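You operate a simulated robot arm through the tools that you are given. There is no shell and no other tool. Be economical: measure what you need, move in short steps, check, and stop when the job is done.

You are at the controls of a simulated two-armed robot. One attempt, no reset.

## Task
Load the tread reel of the width that the display shows, and centre it.
Fine: hold the reel to draw its bung, lay the bung on the spare table top; reel on the reel pin, centring dial to its width, feeler lever out.

It is judged by the outcome, as a careful person would: the job done as asked, and still so three seconds after it is handed in. It fails if anything else is knocked over, pushed out of place, dropped, spilled or broken.

## Robot
Two 7-joint arms with two-finger parallel grippers on one trunk, on a base that drives. Base frame: it is fixed to the floor where the robot stands at the start and does not move with it; the origin is under the middle of the robot, x ahead of it, y to its left, z up. Units: cm, rad, N and s.
The left shoulder is at the start at [7, 16.3, 129.5], the right one opposite. With the tool pointing down near the work surface each hand reaches from about 28 to 86 cm from the robot's upright axis, wherever it stands, measured 20 degrees to its own side. Places, roughly: feeler lever [60, 60, 110]; press lever [40, 80, 110]; reel seat [60, 90, 100]; spare table top [60, 0, 80]. Payload 3.43 kg a hand.
Tool frame (each hand has its own): the origin (TCP) lies between the finger pads and is the grasp point; the fingertips stand 3.4 cm ahead of it; z points along the fingers, y is the line along which they close. Largest opening 12.8 cm; finger width 2.4, thickness 1.2; the body of the gripper, 4.8 by 13 cm, starts 9.6 cm behind the TCP.
Orientation is that of the tool frame in the base frame, as a unit quaternion [x, y, z, w]. With the fingers straight down and closing along the base's y, the tool's x points along the base's -x, its y along +y and its z along -z.

## Interface
- The arms move only by the tool play_rows. It takes "left_steps", "right_steps" or both (then of equal length, played together; a hand with none holds still); each is a list of rows, each a list of 7 numbers: the shift along the base's x, y, z in mm, then the turn, a rotation vector about the base's x, y, z in rad, then the closure in counts, from 0 (fully open) to 255 (shut). In form: [[tx, ty, tz, rx, ry, rz, grip], ...]. A call has 1 to 10 rows; each row shifts and turns the commanded pose from where the row before left it. A row lasts 0.2 s, in which the tool goes at most 5 cm and 0.15 rad; a call with a longer step from one row to the next is refused whole, and so is a gripper value outside its range. A pose out of reach is approached as far as the arm can. The call stops where the force on the tool passes 40 N (or 10 N more than at its start, if that is more) or the arm is blocked; 0.2 s more then pass. Each finger travels about 15.3 cm/s and halts on what it meets, pressing with about 34 N; the grip force reading is that of the motor and also rises with nothing between the fingers. The clock runs only during rows and for 0.2 s after the last one: add rows that do not move to give the fingers time. It gives the time, the measured TCP pose, the force on the tool (base axes), the opening and the grip force at its end, in the units of the frame above (readings bear some noise), with the torque about the TCP (base axes, N m) and any sound that the robot's microphone picked up, and new pictures: "views" is both (left out), scene, wrist or none (wrist: the cameras of the hands that moved).
- Cameras (640 x 400 px; columns grow to the right, rows downward): "scene" is now at [13.16, 3.07, 151.76]; the picture's right is [0.35, -0.94, 0.00], its down [-0.57, -0.22, -0.79] and it looks along [0.74, 0.28, -0.61] (base axes); focal length 214 px, centre (320, 200). "left" rides on the left gripper at [7.6, 1.1, -16] in its tool frame; the picture's right is [-0.15, 0.99, 0.00], its down [-0.88, -0.13, -0.46] and it looks along [-0.45, -0.07, 0.89] (tool axes); focal length 234 px, centre (320, 200). "right" rides on the right gripper at [7.6, -1.1, -16] in its tool frame; the picture's right is [0.15, 0.99, 0.00], its down [-0.88, 0.13, -0.46] and it looks along [-0.45, 0.07, 0.89] (tool axes); focal length 234 px, centre (320, 200).
- move_column(by): slides the trunk up (or, below 0, down) by that many cm; the arms and the scene camera ride with it, the base frame stays. It gives what a move gives, with no picture.
- roll_base(legs): drives the robot by 1 to 6 legs, each [ahead, left, turn to the left] in cm, cm and rad, along the robot's own axes; the way and the turn of a leg run together, so that a leg with both is an arc; at most 150 cm and 3.142 rad a leg. The arms and the cameras ride along, it lands a little off, and it stops where it bumps. It gives what a move gives, and a new picture of the scene camera.
- pan_tilt(pan, tilt): turns the head with the scene camera to pan (to the left, within 1.501 rad either way) and tilt (down, from -0.506 to 1.204), counted from straight ahead of the robot. It gives what a move gives, and a new picture of the scene camera.
- pixel_to_xyz(camera, pixels): for up to 12 pixels [column, row] of the newest picture of that camera ("zoom" is the newest enlarged one), the place [x, y, z] in the base frame of the surface seen there, good to about 0.2 cm. It takes no simulated time.
- inspect(camera, box): a new picture of the part [left, top, right, bottom] of that camera's present view, enlarged. It takes no simulated time.
- sign_off(): hands the job in; it is judged then, once.

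Go step by step. Measure first, check grasps and placings, and put right what went wrong. The budget is 80 turns and 260 pictures, counting those below and the enlarged ones. Unless the task says otherwise, let go and move clear before handing in, and close with one line.

The tools are called after "Request:" by a JSON object that holds its "op" and its "data". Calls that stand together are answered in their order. play_rows: Moves the arms, as the interface text tells. Its arguments: {"type":"object","properties":{"left_steps":{"type":"array"},"right_steps":{"type":"array"},"views":{"type":"string","enum":["both","scene","wrist","none"]}},"required":[]} The other tools are called the same way: move_column (by) slides the trunk up or down; roll_base (legs) drives the base; pan_tilt (pan, tilt) turns the head that bears the scene camera; pixel_to_xyz (camera, pixels) gives the place of the surface under pixels of a picture; inspect (camera, box) takes an enlarged picture of a part of a camera's view; sign_off () hands the job in.

At the start:

```text
t: 0.0
left_tool_pos: [35.11, 50.81, 132.4]
left_tool_rot: [0.0, 1.0, 0.0, 0.001]
left_ft_force: [-0.3, -0.2, 0.1]
left_torque: [0.01, -0.04, 0.01]
left_width: 12.83
left_finger_force: 0.2
right_tool_pos: [36.07, 0.91, 137.89]
right_tool_rot: [0.0, 1.0, 0.0, 0.0]
right_ft_force: [-0.4, 0.5, 0.1]
right_torque: [0.01, 0.0, -0.02]
right_width: 12.77
right_finger_force: 0.0
trunk travel left (down, up): [-77.5, 16.5]
robot x, y, heading: [0.24, -0.19, -0.001]
head pan, tilt: [0.363, 0.658]
```

scene: 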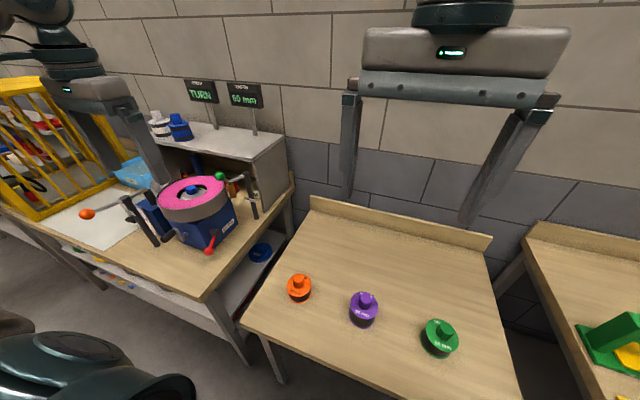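
right: 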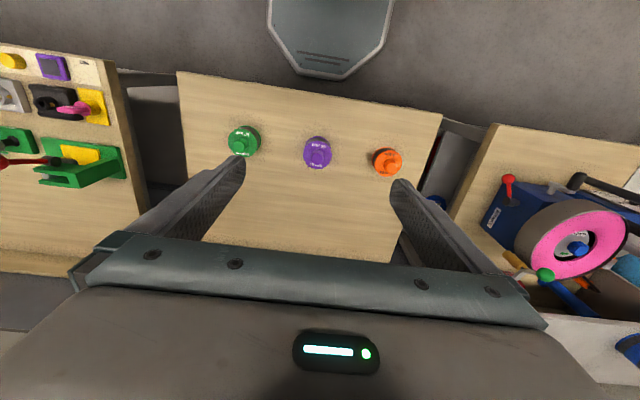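
left: 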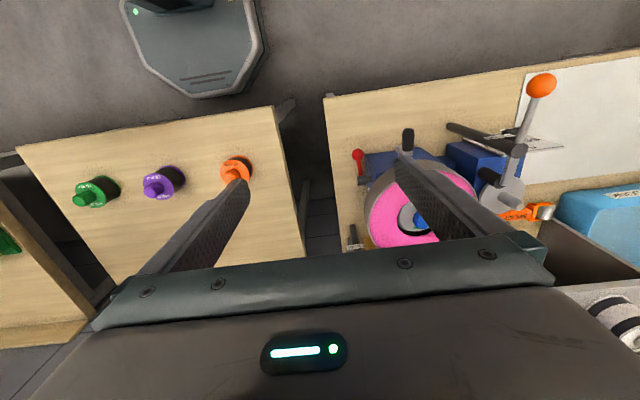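

The scene shows two displays near (200,92) and (243,95), three reels at (299,288), (363,308), (440,337), and a machine at (195,210). I'll enlarge each.

Request:
{"op": "inspect", "data": {"camera": "scene", "box": [170, 70, 290, 145]}}

Request:
{"op": "inspect", "data": {"camera": "scene", "box": [270, 260, 470, 385]}}

Request:
{"op": "inspect", "data": {"camera": "scene", "box": [60, 150, 300, 300]}}

Request:
{"op": "inspect", "data": {"camera": "left", "box": [330, 60, 570, 260]}}

Request:
{"op": "pixel_to_xyz", "data": {"camera": "scene", "pixels": [[299, 280], [363, 298], [440, 328], [192, 190], [210, 250], [220, 176], [88, 213], [254, 205], [330, 250]]}}

```text
5.33 times, centred on (230, 108) of scene
```

zoom: 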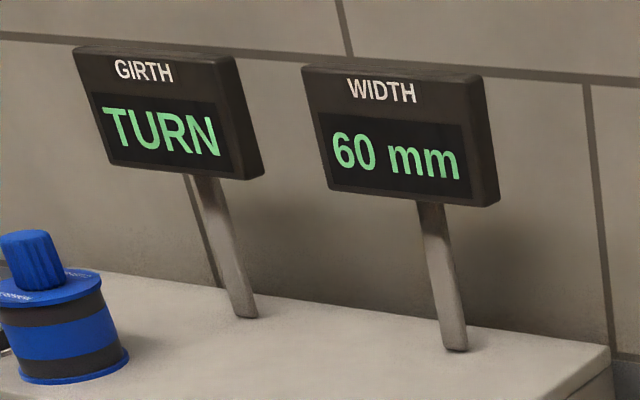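

```text
3.20 times, centred on (370, 322) of scene
```

zoom: 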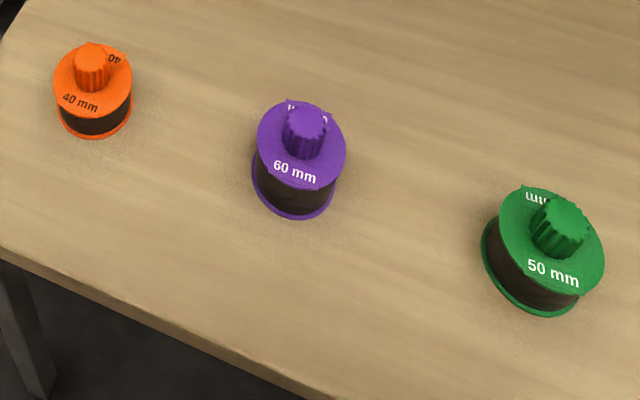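

```text
2.67 times, centred on (180, 225) of scene
```

zoom: 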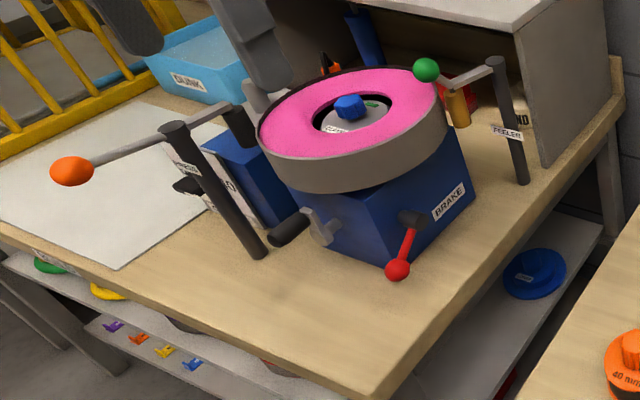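

```text
2.00 times, centred on (450, 160) of left
```

zoom: 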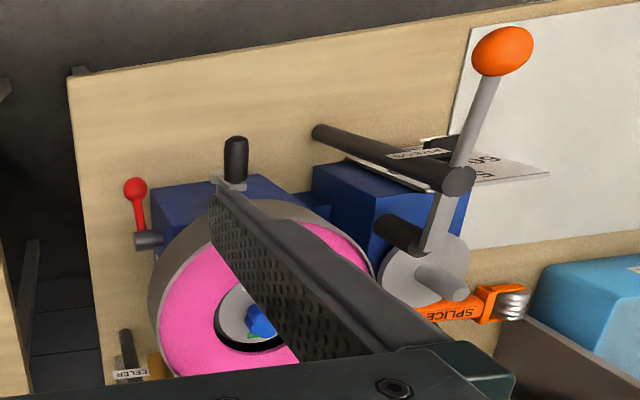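

```text
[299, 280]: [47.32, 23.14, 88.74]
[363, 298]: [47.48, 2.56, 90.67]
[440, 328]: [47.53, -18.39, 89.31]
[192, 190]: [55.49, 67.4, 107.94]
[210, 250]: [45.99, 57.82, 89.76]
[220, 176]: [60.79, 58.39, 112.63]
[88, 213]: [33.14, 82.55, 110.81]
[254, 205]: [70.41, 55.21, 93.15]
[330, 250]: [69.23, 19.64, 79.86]
```

The width is 60 mm and the purple reel is marked 60 mm. I still need to find the reel pin, the dial and the feeler, so I'll turn the head left.

Request:
{"op": "pan_tilt", "data": {"pan": 0.95, "tilt": 0.5}}

```text
t: 1.0
left_tool_pos: [35.12, 50.79, 132.43]
left_tool_rot: [0.0, 1.0, 0.0, 0.001]
left_ft_force: [-0.2, -0.2, 0.4]
left_torque: [0.02, -0.02, -0.02]
left_width: 12.8
left_finger_force: 0.0
right_tool_pos: [36.02, 0.94, 138.02]
right_tool_rot: [0.0, 1.0, -0.001, 0.0]
right_ft_force: [-0.1, 0.3, -0.1]
right_torque: [-0.01, 0.0, -0.01]
right_width: 12.8
right_finger_force: 0.1
trunk travel left (down, up): [-77.5, 16.5]
robot x, y, heading: [0.03, -0.1, -0.001]
head pan, tilt: [0.949, 0.499]
```

scene: 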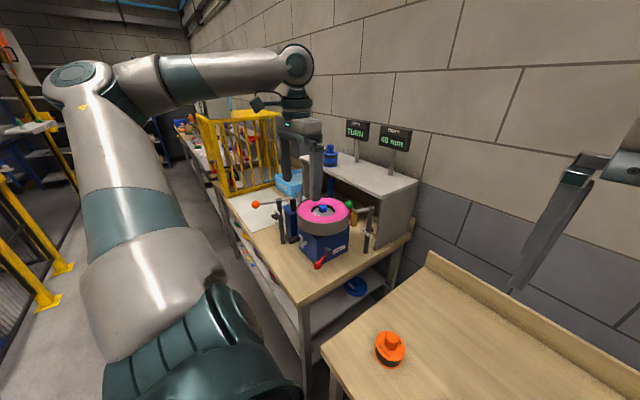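

The left arm hides the reel seat area. I'll measure the cage top and the table edges before driving left.

Request:
{"op": "pixel_to_xyz", "data": {"camera": "scene", "pixels": [[200, 116], [277, 113], [240, 195], [298, 303], [325, 347], [410, 220], [332, 158], [388, 348], [18, 125], [100, 275], [375, 118]]}}

Request:
{"op": "inspect", "data": {"camera": "scene", "box": [190, 100, 430, 300]}}

```text
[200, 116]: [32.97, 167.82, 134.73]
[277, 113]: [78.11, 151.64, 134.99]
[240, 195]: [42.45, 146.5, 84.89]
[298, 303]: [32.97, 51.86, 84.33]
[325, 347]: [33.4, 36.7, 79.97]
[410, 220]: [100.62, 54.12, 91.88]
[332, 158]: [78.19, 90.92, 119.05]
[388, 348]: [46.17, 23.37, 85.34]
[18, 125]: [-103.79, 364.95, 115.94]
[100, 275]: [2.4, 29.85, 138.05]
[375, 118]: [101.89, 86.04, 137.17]
```

```text
2.00 times, centred on (310, 200) of scene
```

zoom: 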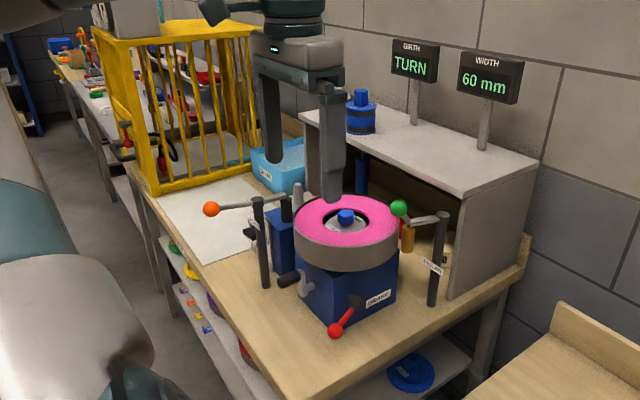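

The bench runs along x≥33 with its cage at y≥147, so driving left 70 cm is clear. I'll do that to see the machine and the reel seat.

Request:
{"op": "roll_base", "data": {"legs": [[0, 70, 0]]}}

Request:
{"op": "pan_tilt", "data": {"pan": 0.1, "tilt": 0.75}}

```text
t: 4.8
left_tool_pos: [36.23, 119.63, 132.49]
left_tool_rot: [0.005, 1.0, 0.001, 0.001]
left_ft_force: [-0.3, 0.3, -0.3]
left_torque: [-0.02, 0.01, 0.02]
left_width: 12.78
left_finger_force: 0.0
right_tool_pos: [36.44, 69.85, 137.99]
right_tool_rot: [0.006, 1.0, 0.001, 0.0]
right_ft_force: [-0.8, -0.6, 0.2]
right_torque: [0.05, -0.02, -0.01]
right_width: 12.79
right_finger_force: 0.1
trunk travel left (down, up): [-77.5, 16.5]
robot x, y, heading: [0.42, 69.31, -0.012]
head pan, tilt: [0.949, 0.499]
```

scene: 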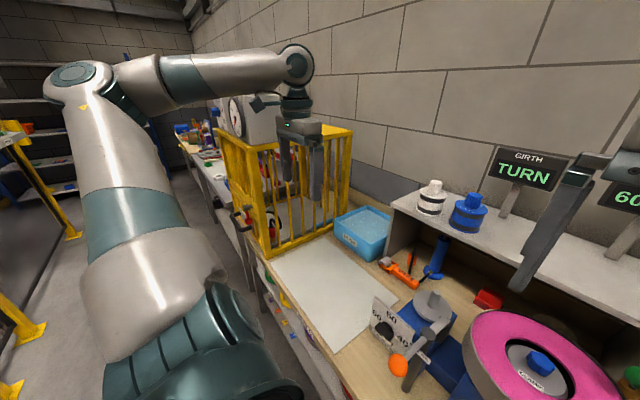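

```text
t: 6.0
left_tool_pos: [36.22, 119.82, 132.49]
left_tool_rot: [0.005, 1.0, 0.0, 0.0]
left_ft_force: [0.0, 0.3, -0.2]
left_torque: [-0.03, 0.0, -0.02]
left_width: 12.79
left_finger_force: 0.0
right_tool_pos: [36.47, 69.93, 137.83]
right_tool_rot: [0.006, 1.0, 0.0, 0.0]
right_ft_force: [0.5, 0.5, 0.6]
right_torque: [0.02, 0.0, -0.01]
right_width: 12.8
right_finger_force: 0.1
trunk travel left (down, up): [-77.5, 16.5]
robot x, y, heading: [0.18, 69.16, -0.015]
head pan, tilt: [0.099, 0.75]
```

scene: 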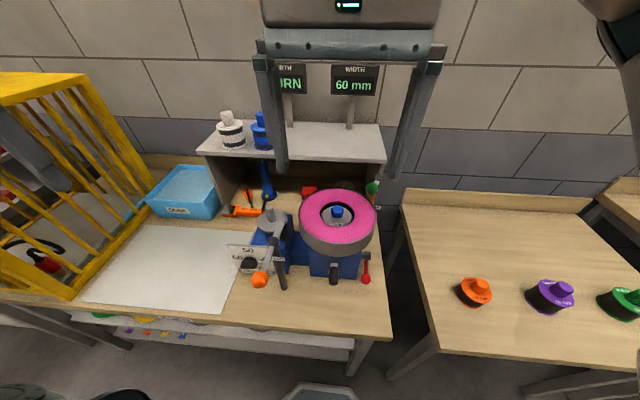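

Request:
{"op": "inspect", "data": {"camera": "scene", "box": [215, 165, 405, 295]}}

Request:
{"op": "inspect", "data": {"camera": "scene", "box": [225, 200, 305, 290]}}

Request:
{"op": "inspect", "data": {"camera": "left", "box": [0, 0, 640, 400]}}

Request:
{"op": "inspect", "data": {"camera": "right", "box": [0, 0, 640, 400]}}

```text
3.08 times, centred on (310, 230) of scene
```

zoom: 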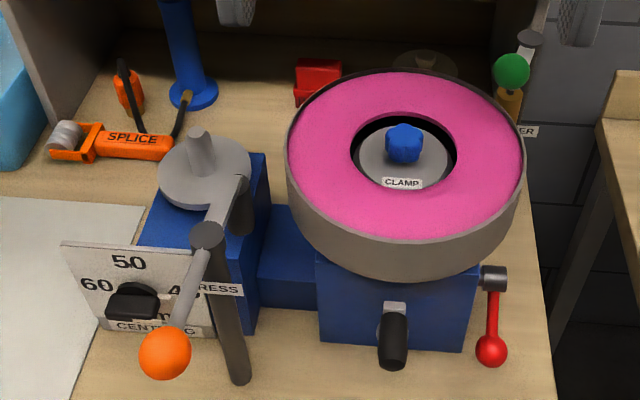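

```text
4.44 times, centred on (265, 245) of scene
```

zoom: 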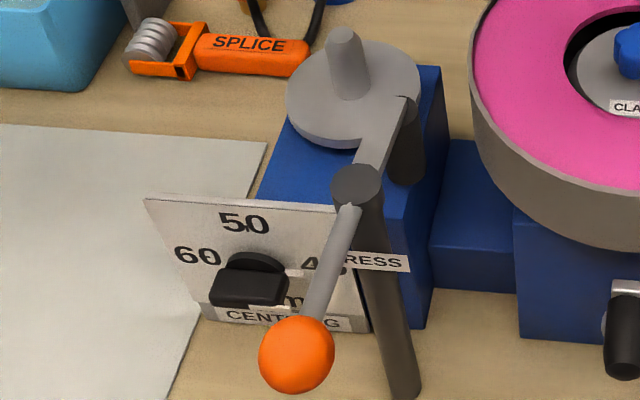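

```text
1.00 times, centred on (320, 200) of left
```

zoom: 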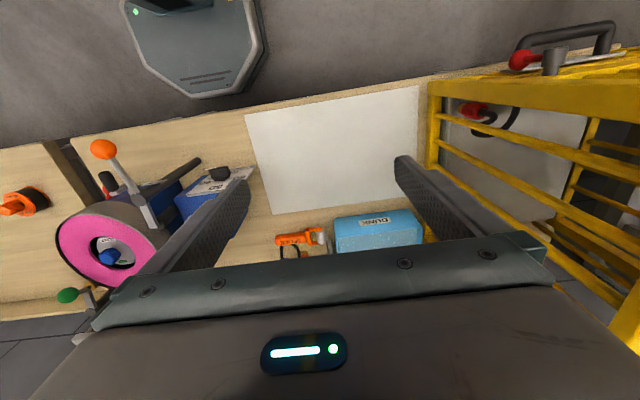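

```text
1.00 times, centred on (320, 200) of right
```

zoom: 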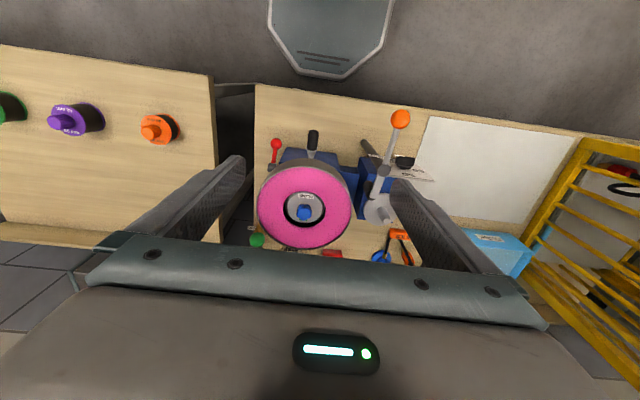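

The seat is the grey disc with the upright pin at (272,215), and the CENTRING dial is at (247,263). I'll measure their geometry.

Request:
{"op": "pixel_to_xyz", "data": {"camera": "scene", "pixels": [[274, 204], [276, 214], [263, 217], [288, 218], [275, 225], [280, 208], [287, 222], [276, 236], [260, 279], [336, 212], [376, 187], [246, 262]]}}

Request:
{"op": "inspect", "data": {"camera": "left", "box": [50, 120, 290, 320]}}

Request:
{"op": "inspect", "data": {"camera": "right", "box": [340, 90, 460, 240]}}

```text
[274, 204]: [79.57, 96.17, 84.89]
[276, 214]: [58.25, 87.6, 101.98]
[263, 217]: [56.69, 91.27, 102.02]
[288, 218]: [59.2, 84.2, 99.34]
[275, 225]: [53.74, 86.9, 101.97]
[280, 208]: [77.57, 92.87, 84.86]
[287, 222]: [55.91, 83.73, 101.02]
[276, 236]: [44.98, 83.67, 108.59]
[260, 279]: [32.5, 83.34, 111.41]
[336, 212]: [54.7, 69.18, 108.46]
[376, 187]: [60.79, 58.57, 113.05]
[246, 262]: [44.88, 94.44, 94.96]
```

```text
2.00 times, centred on (170, 220) of left
```

zoom: 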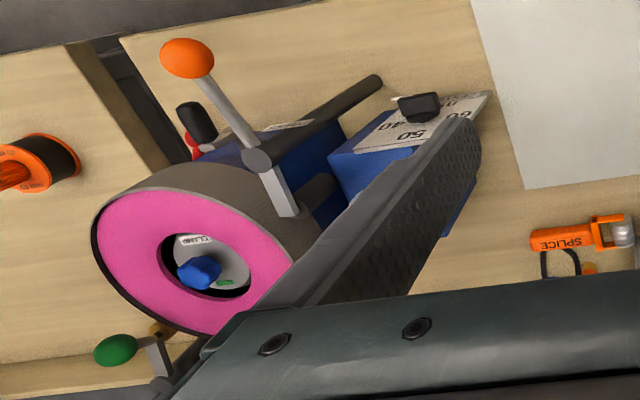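

```text
2.67 times, centred on (400, 165) of right
```

zoom: 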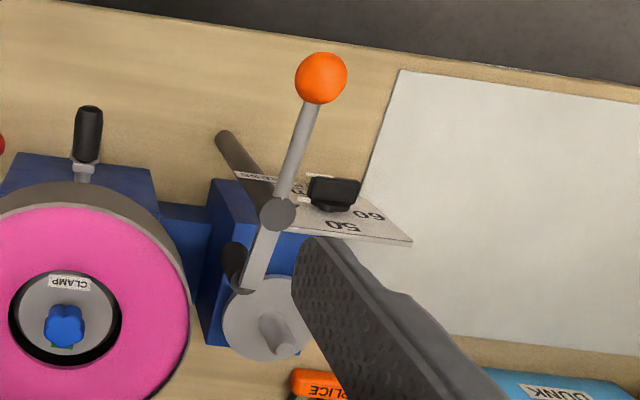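

I need the pin precisely, so I'm zooming further on the seat and the dial.

Request:
{"op": "inspect", "data": {"camera": "scene", "box": [225, 235, 285, 285]}}

Request:
{"op": "inspect", "data": {"camera": "scene", "box": [252, 198, 300, 228]}}

Request:
{"op": "pixel_to_xyz", "data": {"camera": "zoom", "pixels": [[242, 172], [265, 270], [240, 200]]}}

```text
8.00 times, centred on (255, 260) of scene
```

zoom: 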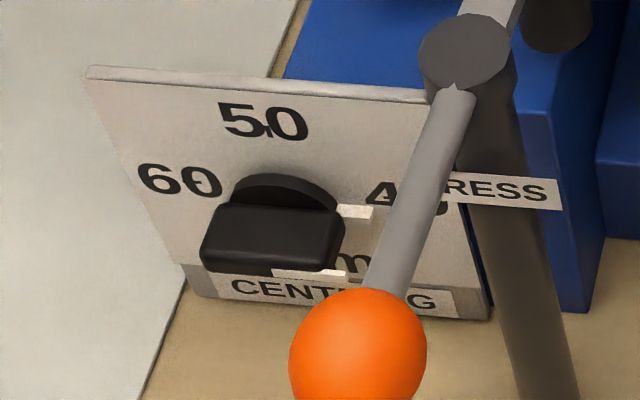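

```text
13.33 times, centred on (276, 213) of scene
```

zoom: 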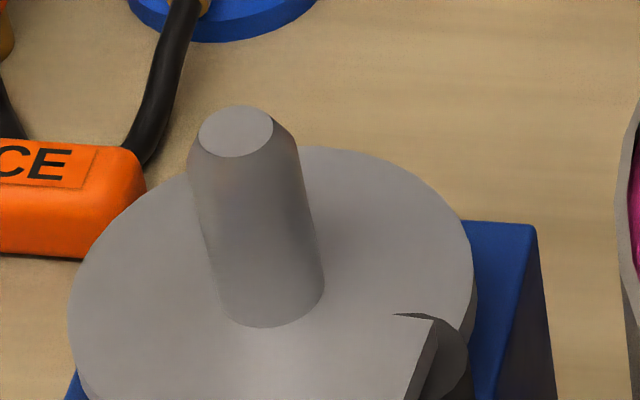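

```text
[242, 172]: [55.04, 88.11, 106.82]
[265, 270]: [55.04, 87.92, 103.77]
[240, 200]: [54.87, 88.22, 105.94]
```

Request:
{"op": "pixel_to_xyz", "data": {"camera": "zoom", "pixels": [[236, 130], [205, 132], [268, 130], [236, 112], [236, 152], [100, 300], [440, 250], [300, 160], [225, 310], [322, 285], [430, 350], [195, 190]]}}

Request:
{"op": "inspect", "data": {"camera": "scene", "box": [360, 165, 395, 200]}}

Request:
{"op": "inspect", "data": {"camera": "scene", "box": [520, 265, 590, 325]}}

Request:
{"op": "pixel_to_xyz", "data": {"camera": "zoom", "pixels": [[310, 170], [350, 120], [300, 210], [250, 200], [400, 165], [190, 230], [230, 290]]}}

```text
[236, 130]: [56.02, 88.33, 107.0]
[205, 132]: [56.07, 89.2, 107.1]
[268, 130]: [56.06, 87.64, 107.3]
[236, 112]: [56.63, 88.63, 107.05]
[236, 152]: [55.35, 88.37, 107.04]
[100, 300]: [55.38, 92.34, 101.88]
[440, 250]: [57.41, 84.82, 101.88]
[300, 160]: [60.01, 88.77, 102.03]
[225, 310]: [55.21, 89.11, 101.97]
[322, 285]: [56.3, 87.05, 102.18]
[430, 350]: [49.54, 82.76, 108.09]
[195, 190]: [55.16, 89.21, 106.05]
```

```text
11.43 times, centred on (378, 182) of scene
```

zoom: 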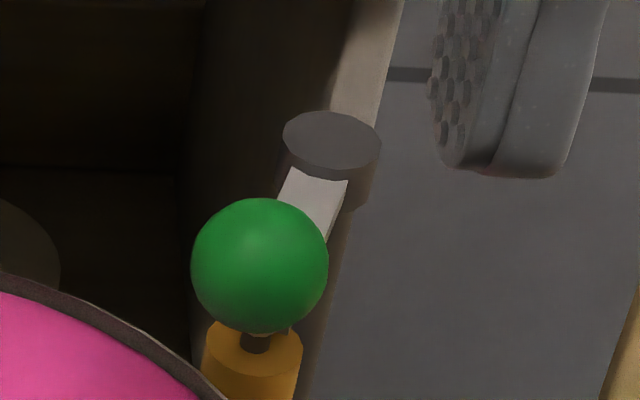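

```text
6.67 times, centred on (555, 295) of scene
```

zoom: 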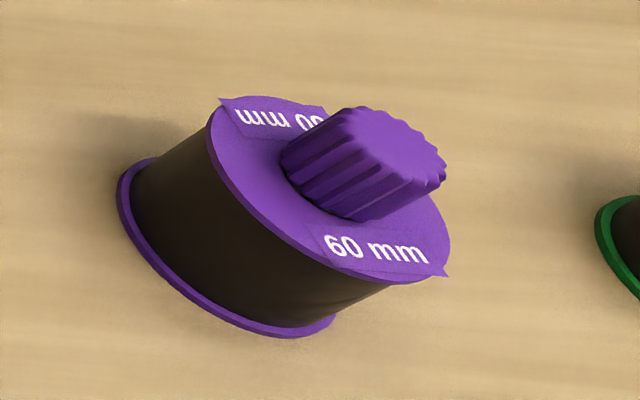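

```text
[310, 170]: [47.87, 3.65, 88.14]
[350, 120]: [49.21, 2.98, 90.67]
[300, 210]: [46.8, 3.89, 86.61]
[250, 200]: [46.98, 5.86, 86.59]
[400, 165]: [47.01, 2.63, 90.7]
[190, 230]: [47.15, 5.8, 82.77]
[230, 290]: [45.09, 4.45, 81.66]
```

Purple's centre is at about (47.5, 2.7), with its flange top at z 86.6. The pin is at (56.0, 88.3), from z 101.9 to 107.0. I'll drive back to the reel table, standing further back so a tilted right hand can hold the reel while the left draws the bung.

Request:
{"op": "roll_base", "data": {"legs": [[-20, 0, 0.013], [0, -67, 0]]}}

Request:
{"op": "pan_tilt", "data": {"pan": 0.0, "tilt": 0.75}}

```text
t: 10.9
left_tool_pos: [15.73, 52.72, 132.42]
left_tool_rot: [0.006, 1.0, -0.001, 0.0]
left_ft_force: [0.3, 0.9, -0.8]
left_torque: [0.0, 0.0, 0.02]
left_width: 12.8
left_finger_force: 0.0
right_tool_pos: [15.61, 2.87, 137.88]
right_tool_rot: [0.007, 1.0, 0.001, 0.0]
right_ft_force: [0.3, -0.1, -0.3]
right_torque: [-0.03, -0.03, 0.0]
right_width: 12.79
right_finger_force: 0.1
trunk travel left (down, up): [-77.5, 16.5]
robot x, y, heading: [-20.39, 2.62, -0.016]
head pan, tilt: [0.099, 0.75]
```

scene: 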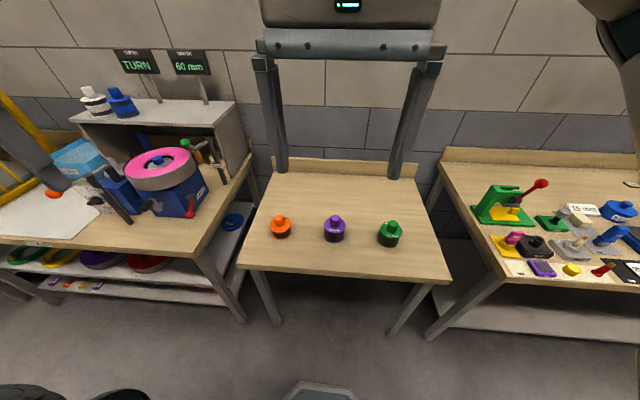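

```text
t: 11.6
left_tool_pos: [15.57, 52.68, 132.41]
left_tool_rot: [0.008, 1.0, 0.0, 0.001]
left_ft_force: [-1.2, 0.4, -0.5]
left_torque: [-0.02, 0.0, 0.01]
left_width: 12.8
left_finger_force: 0.2
right_tool_pos: [15.65, 2.69, 137.94]
right_tool_rot: [0.007, 1.0, 0.0, 0.001]
right_ft_force: [-0.4, 0.8, 0.0]
right_torque: [0.0, -0.03, -0.01]
right_width: 12.78
right_finger_force: 0.0
trunk travel left (down, up): [-77.5, 16.5]
robot x, y, heading: [-20.71, 2.12, -0.011]
head pan, tilt: [0.0, 0.75]
```

scene: 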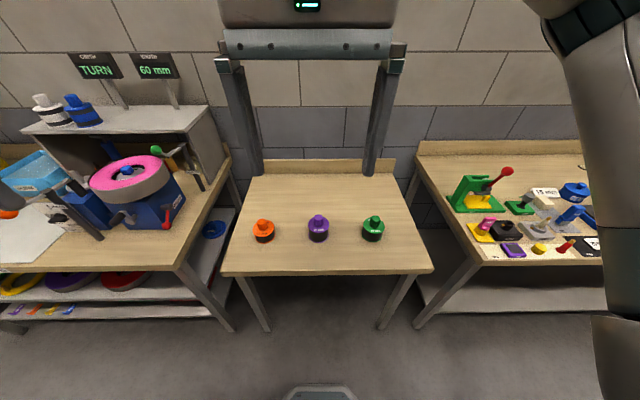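

The scene shows purple at (318,225), straight ahead. I'll bring the right hand down, tilted about 50° forward, in front of the purple reel.

Request:
{"op": "play_rows", "data": {"right_steps": [[19, 0, -38, 0, -0.085, 0, 0], [19, 0, -38, 0, -0.085, 0, 0], [19, 0, -38, 0, -0.085, 0, 0], [19, 0, -38, 0, -0.085, 0, 0], [19, 0, -38, 0, -0.085, 0, 0], [19, 0, -38, 0, -0.085, 0, 0], [19, 0, -38, 0, -0.085, 0, 0], [19, 0, -38, 0, -0.085, 0, 0], [19, 0, -38, 0, -0.085, 0, 0], [19, 0, -38, 0, -0.085, 0, 0]], "views": "both"}}

Request:
{"op": "pixel_to_xyz", "data": {"camera": "scene", "pixels": [[318, 217], [318, 216], [308, 226], [327, 226], [318, 230]]}}

```text
t: 13.8
left_tool_pos: [15.77, 52.72, 132.29]
left_tool_rot: [0.007, 1.0, 0.0, 0.0]
left_ft_force: [0.4, -0.6, 0.1]
left_torque: [0.02, 0.01, 0.02]
left_width: 12.81
left_finger_force: 0.0
right_tool_pos: [34.66, 2.86, 100.11]
right_tool_rot: [0.006, 0.911, 0.003, 0.413]
right_ft_force: [-0.6, 0.3, -0.6]
right_torque: [-0.01, 0.04, 0.0]
right_width: 12.8
right_finger_force: 0.1
trunk travel left (down, up): [-77.5, 16.5]
robot x, y, heading: [-20.55, 2.15, -0.017]
head pan, tilt: [0.0, 0.75]
```

scene: 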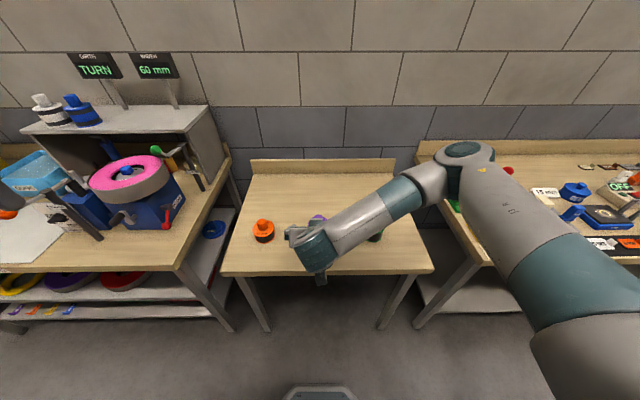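
right: 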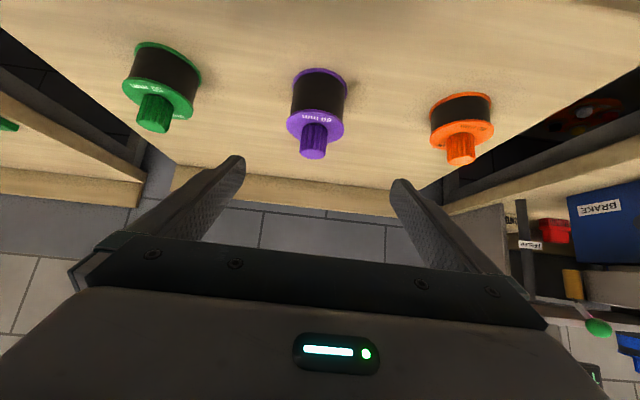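

```text
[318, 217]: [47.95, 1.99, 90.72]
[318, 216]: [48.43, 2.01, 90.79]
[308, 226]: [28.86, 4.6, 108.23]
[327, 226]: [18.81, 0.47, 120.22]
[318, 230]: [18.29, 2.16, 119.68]
```

The right wrist view shows the reel between the fingers at (317,110). I'll measure its flange and knob from here.

Request:
{"op": "inspect", "data": {"camera": "right", "box": [270, 55, 370, 175]}}

Request:
{"op": "pixel_to_xyz", "data": {"camera": "right", "pixels": [[289, 125], [343, 126], [317, 112], [313, 155], [304, 140], [324, 140], [294, 75], [346, 75], [318, 68], [294, 95], [345, 95], [318, 95]]}}

```text
3.33 times, centred on (320, 115) of right
```

zoom: 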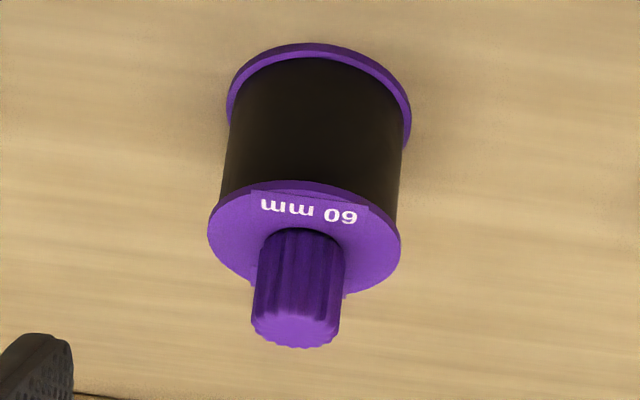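

```text
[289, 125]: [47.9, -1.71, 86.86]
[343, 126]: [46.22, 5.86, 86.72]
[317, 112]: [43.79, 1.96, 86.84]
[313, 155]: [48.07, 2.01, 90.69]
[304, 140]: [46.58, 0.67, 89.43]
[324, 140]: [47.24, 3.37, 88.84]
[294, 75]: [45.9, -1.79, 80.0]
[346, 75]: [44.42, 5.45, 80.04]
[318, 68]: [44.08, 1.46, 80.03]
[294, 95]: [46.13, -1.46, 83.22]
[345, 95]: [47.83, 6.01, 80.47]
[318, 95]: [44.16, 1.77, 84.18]
```

The reel centre is at about (47.7, 2.0) with flange radius about 3.9. I'll advance and straddle it with the right hand.

Request:
{"op": "play_rows", "data": {"right_steps": [[18, -3, -30, 0, 0, 0, 0], [18, -3, -30, 0, 0, 0, 0], [18, -2, -30, 0, 0, 0, 0], [19, 0, -16.5, 0, 0, 0, 0], [19, 0, -16.5, 0, 0, 0, 0], [19, 0, -16.5, 0, 0, 0, 0], [18, 0, -16, 0, 0, 0, 0], [0, 0, 0, 0, 0, 0, 0]], "views": "both"}}

```text
t: 15.6
left_tool_pos: [15.64, 52.62, 132.63]
left_tool_rot: [0.007, 1.0, 0.0, 0.0]
left_ft_force: [0.2, -0.7, -0.5]
left_torque: [0.01, -0.01, 0.04]
left_width: 12.79
left_finger_force: 0.0
right_tool_pos: [47.72, 1.75, 84.28]
right_tool_rot: [0.007, 0.911, 0.003, 0.413]
right_ft_force: [0.0, -0.1, -0.2]
right_torque: [0.01, 0.0, 0.01]
right_width: 12.84
right_finger_force: 0.0
trunk travel left (down, up): [-77.5, 16.5]
robot x, y, heading: [-20.37, 2.21, -0.017]
head pan, tilt: [0.0, 0.75]
```

scene: 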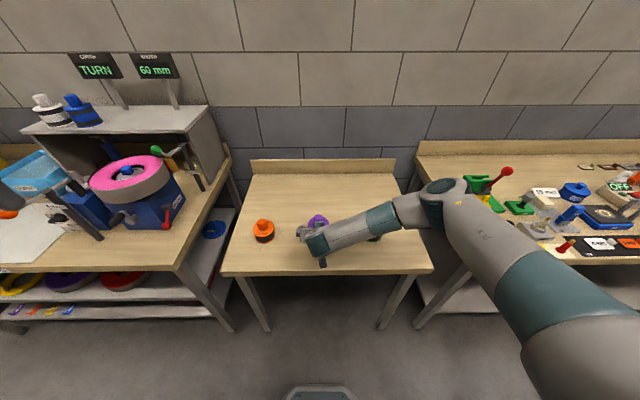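
right: 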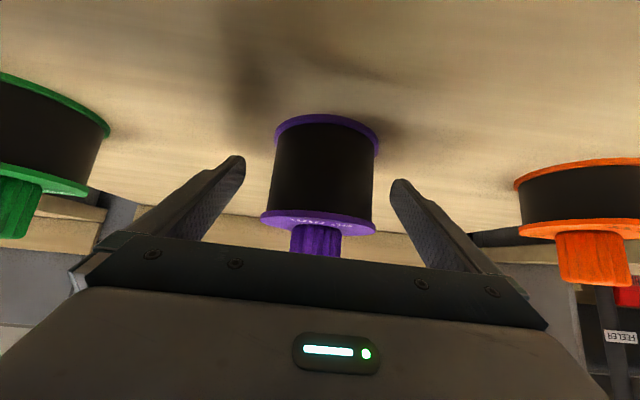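

The reel sits between the fingers at (320,170). I'll check the elbow's clearance and then close.

Request:
{"op": "pixel_to_xyz", "data": {"camera": "scene", "pixels": [[445, 190], [425, 215], [380, 225], [312, 240], [316, 220], [460, 200]]}}

Request:
{"op": "play_rows", "data": {"right_steps": [[0, 0, 0, 0, 0, 0, 120], [0, 0, 0, 0, 0, 0, 160], [0, 0, 0, 0, 0, 0, 200], [0, 0, 0, 0, 0, 0, 255], [0, 0, 0, 0, 0, 0, 255]], "views": "both"}}

```text
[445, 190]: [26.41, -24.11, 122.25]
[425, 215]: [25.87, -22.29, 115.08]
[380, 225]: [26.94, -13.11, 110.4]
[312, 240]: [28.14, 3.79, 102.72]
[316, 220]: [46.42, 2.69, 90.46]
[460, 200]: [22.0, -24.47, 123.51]
```

```text
t: 16.8
left_tool_pos: [15.58, 52.72, 132.42]
left_tool_rot: [0.008, 1.0, 0.001, 0.001]
left_ft_force: [0.3, 0.7, 0.3]
left_torque: [0.0, 0.03, 0.0]
left_width: 12.79
left_finger_force: 0.1
right_tool_pos: [47.76, 1.88, 84.23]
right_tool_rot: [0.006, 0.911, 0.004, 0.413]
right_ft_force: [0.3, 1.4, 1.6]
right_torque: [-0.11, -0.02, 0.03]
right_width: 7.9
right_finger_force: 34.0
trunk travel left (down, up): [-77.5, 16.5]
robot x, y, heading: [-20.71, 1.89, -0.011]
head pan, tilt: [0.0, 0.75]
```

scene: 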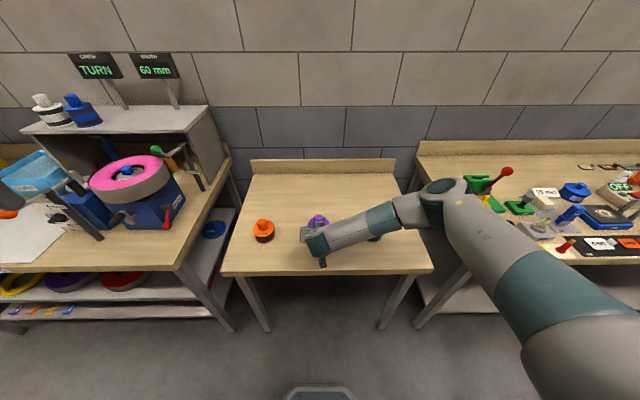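
right: 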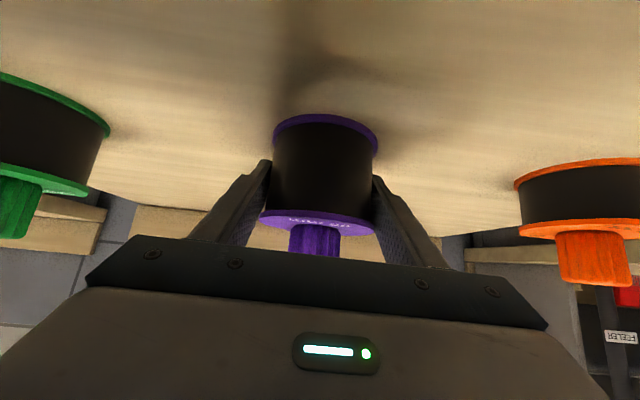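

The right hand grips the flange at 7.9 cm. Next I bring the left hand over the knob with its fingers partly closed.

Request:
{"op": "play_rows", "data": {"left_steps": [[30, -36, -6, 0, 0, 0, 155], [30, -36, -6, 0, 0, 0, 155], [30, -36, -6, 0, 0, 0, 155], [30, -36, -6, 0, 0, 0, 155], [30, -36, -6, 0, 0, 0, 155], [30, -36, -6, 0, 0, 0, 155], [30, -36, -6, 0, 0, 0, 155], [30, -36, -6, 0, 0, 0, 155], [30, -36, -6, 0, 0, 0, 155], [30, -36, -6, 0, 0, 0, 155]], "right_steps": [[0, 0, 0, 0, 0, 0, 255], [0, 0, 0, 0, 0, 0, 255], [0, 0, 0, 0, 0, 0, 255], [0, 0, 0, 0, 0, 0, 255], [0, 0, 0, 0, 0, 0, 255], [0, 0, 0, 0, 0, 0, 255], [0, 0, 0, 0, 0, 0, 255], [0, 0, 0, 0, 0, 0, 255], [0, 0, 0, 0, 0, 0, 255], [0, 0, 0, 0, 0, 0, 255]], "views": "scene"}}

Request:
{"op": "play_rows", "data": {"left_steps": [[6, -36, -40, 0, 0, 0, 155], [6, -36, -40, 0, 0, 0, 155], [6, -36, -30, 0, 0, 0, 155], [6, -36, -30, 0, 0, 0, 155], [0, 0, 0, 0, 0, 0, 155]], "views": "both"}}

```text
t: 19.0
left_tool_pos: [42.42, 20.64, 127.02]
left_tool_rot: [0.006, 1.0, 0.0, 0.001]
left_ft_force: [-0.4, 0.7, 0.0]
left_torque: [0.01, -0.03, -0.02]
left_width: 5.02
left_finger_force: 0.0
left hand out of reach, approached as far as the arm can: row 9, 10
right_tool_pos: [47.54, 1.87, 84.4]
right_tool_rot: [0.007, 0.911, 0.003, 0.412]
right_ft_force: [2.2, 0.2, 0.5]
right_torque: [-0.19, -0.03, 0.05]
right_width: 7.87
right_finger_force: 34.2
trunk travel left (down, up): [-77.5, 16.5]
robot x, y, heading: [-20.19, 2.15, -0.014]
head pan, tilt: [0.0, 0.75]
```

scene: 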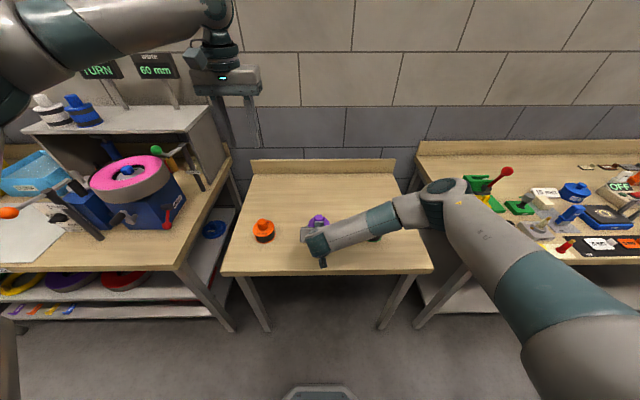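

```text
refused: row 1 steps farther than a row can; nothing moved
```

The left hand stopped just short at that height and my last step was too long. I'll use shorter rows going downwards.

Request:
{"op": "play_rows", "data": {"left_steps": [[0, 0, -40, 0, 0, 0, 155], [0, -10, -40, 0, 0, 0, 155], [2, -34, -20, 0, 0, 0, 155], [3, -34, -20, 0, 0, 0, 155], [4, -34, -10, 0, 0, 0, 155], [5, -34, -10, 0, 0, 0, 155], [0, 0, 0, 0, 0, 0, 155]], "views": "both"}}

```text
t: 20.6
left_tool_pos: [38.33, 17.32, 114.94]
left_tool_rot: [0.008, 1.0, -0.001, 0.001]
left_ft_force: [-0.8, 0.5, 0.3]
left_torque: [-0.04, 0.0, 0.01]
left_width: 5.03
left_finger_force: 0.1
left hand out of reach, approached as far as the arm can: row 3, 4, 5, 6
right_tool_pos: [47.56, 1.75, 84.28]
right_tool_rot: [0.006, 0.911, 0.003, 0.413]
right_ft_force: [0.2, 0.0, 1.8]
right_torque: [-0.22, 0.01, 0.03]
right_width: 7.9
right_finger_force: 34.0
trunk travel left (down, up): [-77.5, 16.5]
robot x, y, heading: [-20.04, 2.44, -0.011]
head pan, tilt: [0.0, 0.75]
```

scene: 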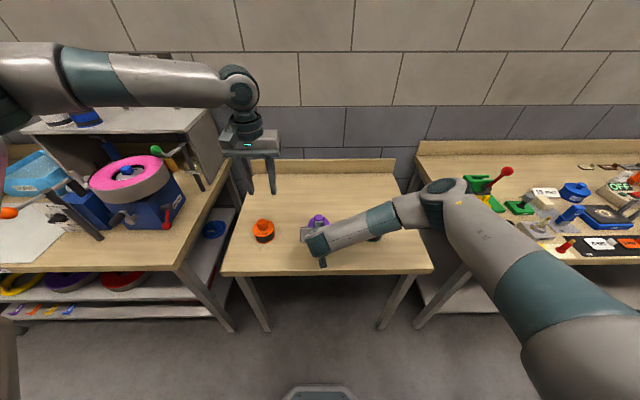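
left: 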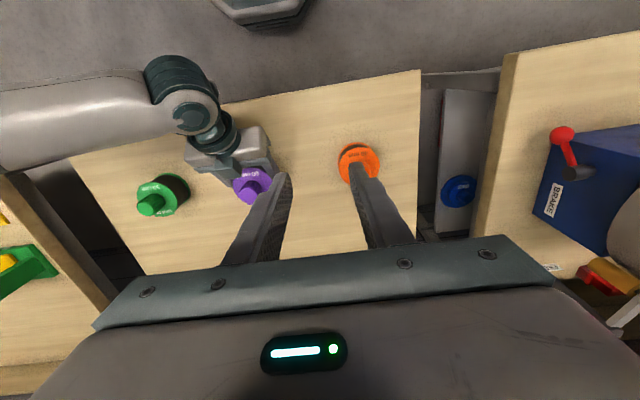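

The left arm can't reach across to y=2 from here. I'll lift the held reel and bring it to the middle-left, nearer the left hand, after moving the left hand aside.

Request:
{"op": "play_rows", "data": {"left_steps": [[0, 40, 0, 0, 0, 0, 155], [0, 40, 0, 0, 0, 0, 155], [0, 40, 0, 0, 0, 0, 155], [0, 0, 0, 0, 0, 0, 155], [0, 0, 0, 0, 0, 0, 155]], "right_steps": [[0, 0, 10, 0, 0, 0, 255], [0, 0, 30, 0, 0, 0, 255], [0, 0, 40, 0, 0, 0, 255], [0, 0, 40, 0, 0, 0, 255], [0, 0, 10, 0, 0, 0, 255]], "views": "both"}}

```text
t: 21.8
left_tool_pos: [38.47, 29.07, 115.24]
left_tool_rot: [0.007, 1.0, 0.0, 0.0]
left_ft_force: [1.0, 0.8, 0.6]
left_torque: [-0.01, 0.01, 0.0]
left_width: 5.04
left_finger_force: 0.1
right_tool_pos: [47.53, 2.16, 97.41]
right_tool_rot: [0.007, 0.911, 0.003, 0.411]
right_ft_force: [-0.4, 0.3, -3.0]
right_torque: [-0.01, 0.0, 0.02]
right_width: 7.9
right_finger_force: 33.8
trunk travel left (down, up): [-77.5, 16.5]
robot x, y, heading: [-20.47, 2.4, -0.016]
head pan, tilt: [0.0, 0.75]
```

scene: 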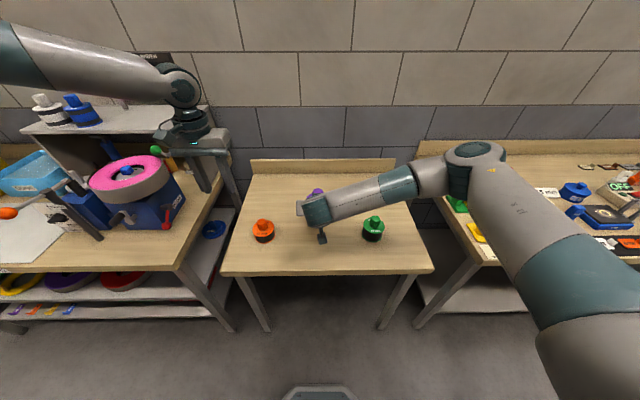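
right: 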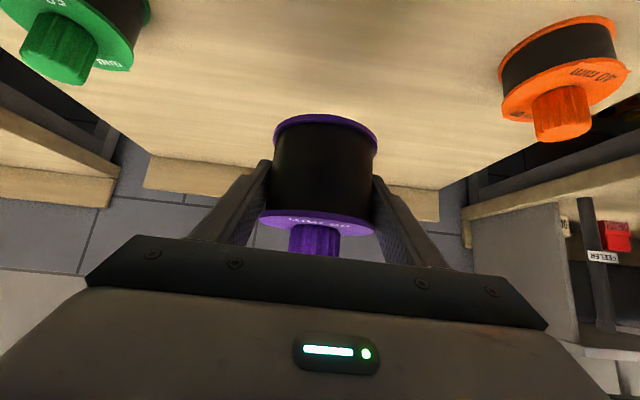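
left: 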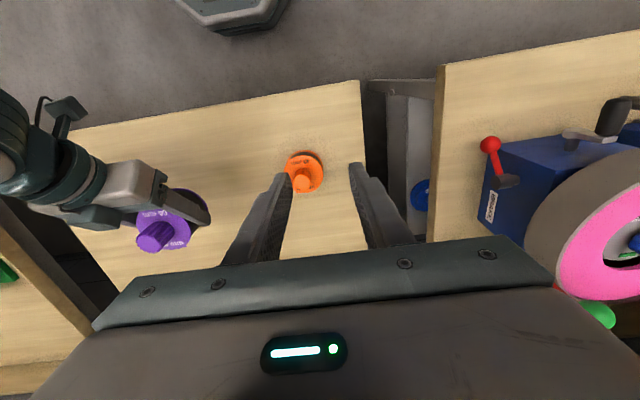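

The reel is held firmly in the air. I'll shift it by (-9,+13) towards the left hand's reach.

Request:
{"op": "play_rows", "data": {"right_steps": [[-22, 32, 0, 0, 0, 0, 255], [-22, 32, 0, 0, 0, 0, 255], [-22, 32, 0, 0, 0, 0, 255], [-22, 32, 0, 0, 0, 0, 255], [0, 0, 0, 0, 0, 0, 255]], "left_steps": [[0, 0, 0, 0, 0, 0, 155], [0, 0, 0, 0, 0, 0, 155], [0, 0, 0, 0, 0, 0, 155], [0, 0, 0, 0, 0, 0, 155], [0, 0, 0, 0, 0, 0, 155]], "views": "both"}}

```text
t: 23.0
left_tool_pos: [38.42, 28.95, 115.21]
left_tool_rot: [0.007, 1.0, 0.0, 0.001]
left_ft_force: [0.6, 0.3, 0.6]
left_torque: [0.05, 0.02, 0.0]
left_width: 5.03
left_finger_force: 0.1
right_tool_pos: [38.65, 14.69, 97.47]
right_tool_rot: [0.007, 0.911, 0.003, 0.411]
right_ft_force: [0.2, 0.2, -3.2]
right_torque: [0.01, 0.02, 0.0]
right_width: 7.91
right_finger_force: 34.4
trunk travel left (down, up): [-77.5, 16.5]
robot x, y, heading: [-20.26, 2.38, -0.015]
head pan, tilt: [0.0, 0.75]
```

scene: 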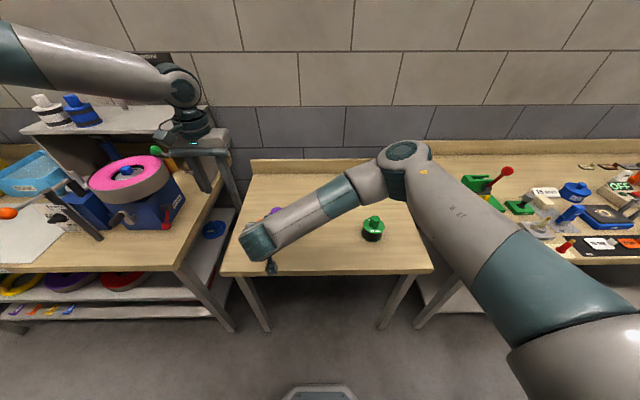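
right: 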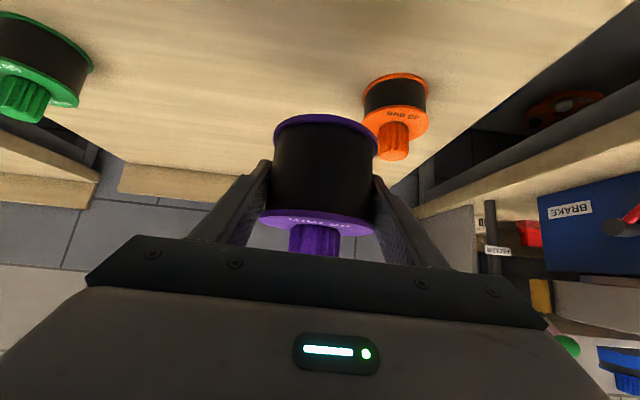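
left: 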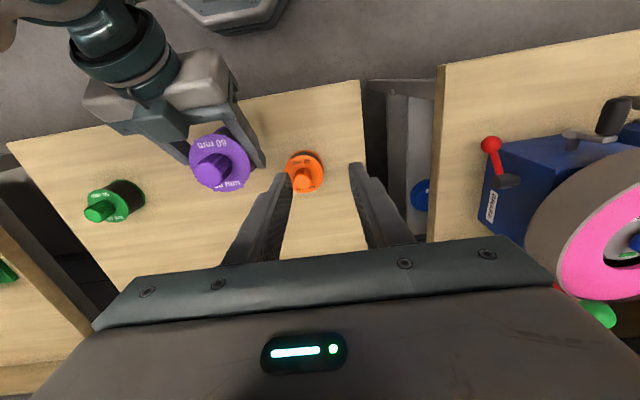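

The left view shows the knob at (212,165). I'll measure the knob and flange from it.

Request:
{"op": "pixel_to_xyz", "data": {"camera": "left", "pixels": [[208, 170], [200, 165], [217, 172], [236, 150], [195, 150], [222, 187], [246, 172], [228, 163]]}}

Request:
{"op": "inspect", "data": {"camera": "left", "box": [160, 110, 280, 210]}}

```text
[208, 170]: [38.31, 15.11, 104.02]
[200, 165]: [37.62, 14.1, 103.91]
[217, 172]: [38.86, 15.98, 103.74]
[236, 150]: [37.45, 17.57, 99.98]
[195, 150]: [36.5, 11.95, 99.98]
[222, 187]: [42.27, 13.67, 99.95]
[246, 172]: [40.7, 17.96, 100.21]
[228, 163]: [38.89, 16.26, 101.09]
```

```text
4.00 times, centred on (220, 160) of left
```

zoom: 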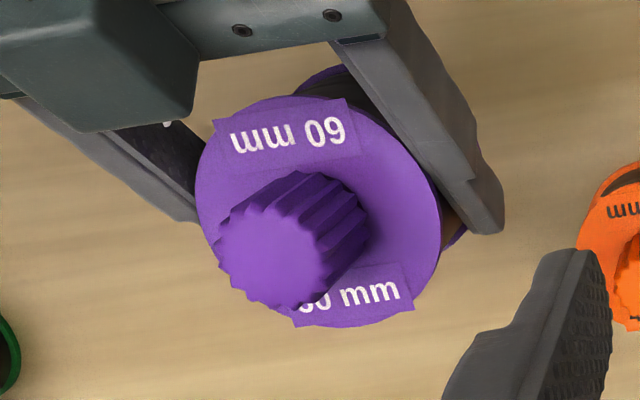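

The knob centre is (38.6, 14.9) with its top at z 104 and the flange at z 100. I'll move the left hand above it.

Request:
{"op": "play_rows", "data": {"left_steps": [[2, -47, 0, 0, 0, 0, 155], [2, -47, 0, 0, 0, 0, 155], [2, -47, 0, 0, 0, 0, 155], [0, 0, 0, 0, 0, 0, 155]], "views": "both"}}

```text
t: 24.0
left_tool_pos: [37.77, 16.97, 115.26]
left_tool_rot: [0.007, 1.0, 0.0, 0.001]
left_ft_force: [-0.6, -0.3, 0.2]
left_torque: [0.01, 0.01, 0.01]
left_width: 5.03
left_finger_force: 0.0
left hand out of reach, approached as far as the arm can: row 3
right_tool_pos: [38.61, 14.74, 97.56]
right_tool_rot: [0.007, 0.911, 0.004, 0.412]
right_ft_force: [0.3, -0.2, -3.0]
right_torque: [0.01, 0.02, 0.01]
right_width: 7.89
right_finger_force: 33.8
trunk travel left (down, up): [-77.5, 16.5]
robot x, y, heading: [-19.97, 2.58, -0.015]
head pan, tilt: [0.0, 0.75]
```

scene: 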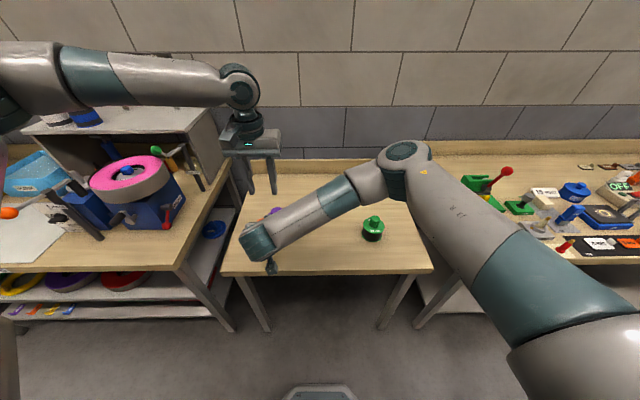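
left: 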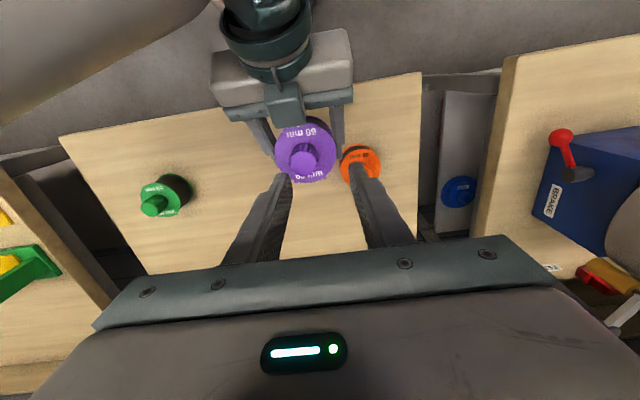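

The left arm's limit is y≈17 here, so I'll bring the reel another 6 cm left.

Request:
{"op": "play_rows", "data": {"right_steps": [[-3, 31, 0, 0, 0, 0, 255], [-3, 31, 0, 0, 0, 0, 255], [0, 0, 0, 0, 0, 0, 255]], "left_steps": [[0, 20, 0, 0, 0, 0, 155], [0, 20, 0, 0, 0, 0, 155], [0, 0, 0, 0, 0, 0, 155]], "views": "both"}}

```text
t: 24.8
left_tool_pos: [37.77, 20.95, 115.01]
left_tool_rot: [0.007, 1.0, 0.001, 0.0]
left_ft_force: [0.8, -0.9, 0.8]
left_torque: [0.02, 0.03, 0.0]
left_width: 5.01
left_finger_force: 0.0
right_tool_pos: [38.14, 20.84, 97.21]
right_tool_rot: [0.007, 0.912, 0.004, 0.411]
right_ft_force: [0.4, 1.0, -3.1]
right_torque: [0.04, 0.0, 0.02]
right_width: 7.92
right_finger_force: 33.8
trunk travel left (down, up): [-77.5, 16.5]
robot x, y, heading: [-20.72, 2.19, -0.015]
head pan, tilt: [0.0, 0.75]
```

scene: 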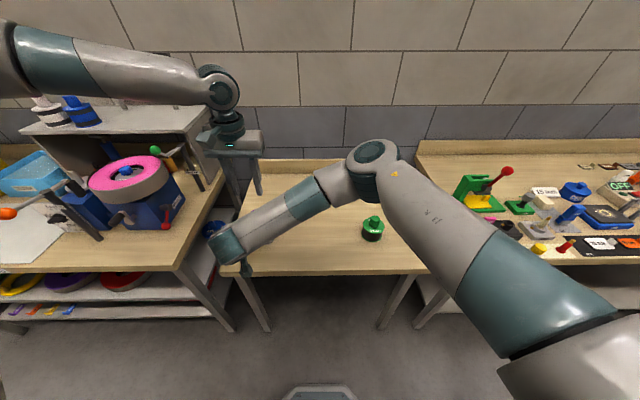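
right: 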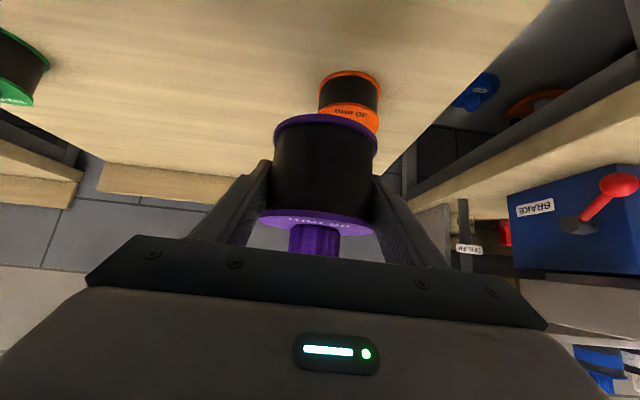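
left: 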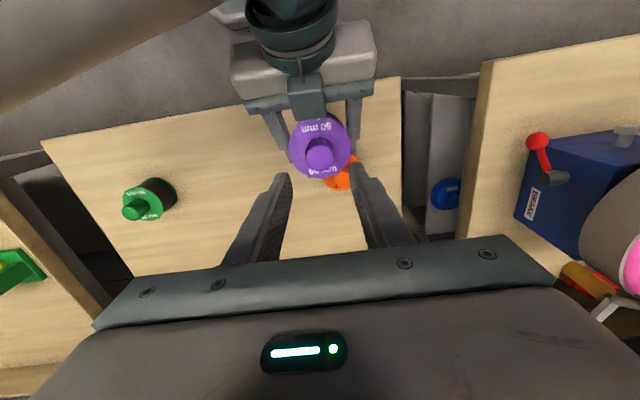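

Request:
{"op": "pixel_to_xyz", "data": {"camera": "left", "pixels": [[319, 155], [308, 153], [330, 153], [319, 166], [295, 150], [345, 150]]}}

```text
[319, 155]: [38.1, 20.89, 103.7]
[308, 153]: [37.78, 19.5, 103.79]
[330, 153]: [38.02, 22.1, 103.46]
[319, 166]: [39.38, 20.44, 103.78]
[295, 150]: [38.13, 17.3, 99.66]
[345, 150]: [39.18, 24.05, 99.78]
```

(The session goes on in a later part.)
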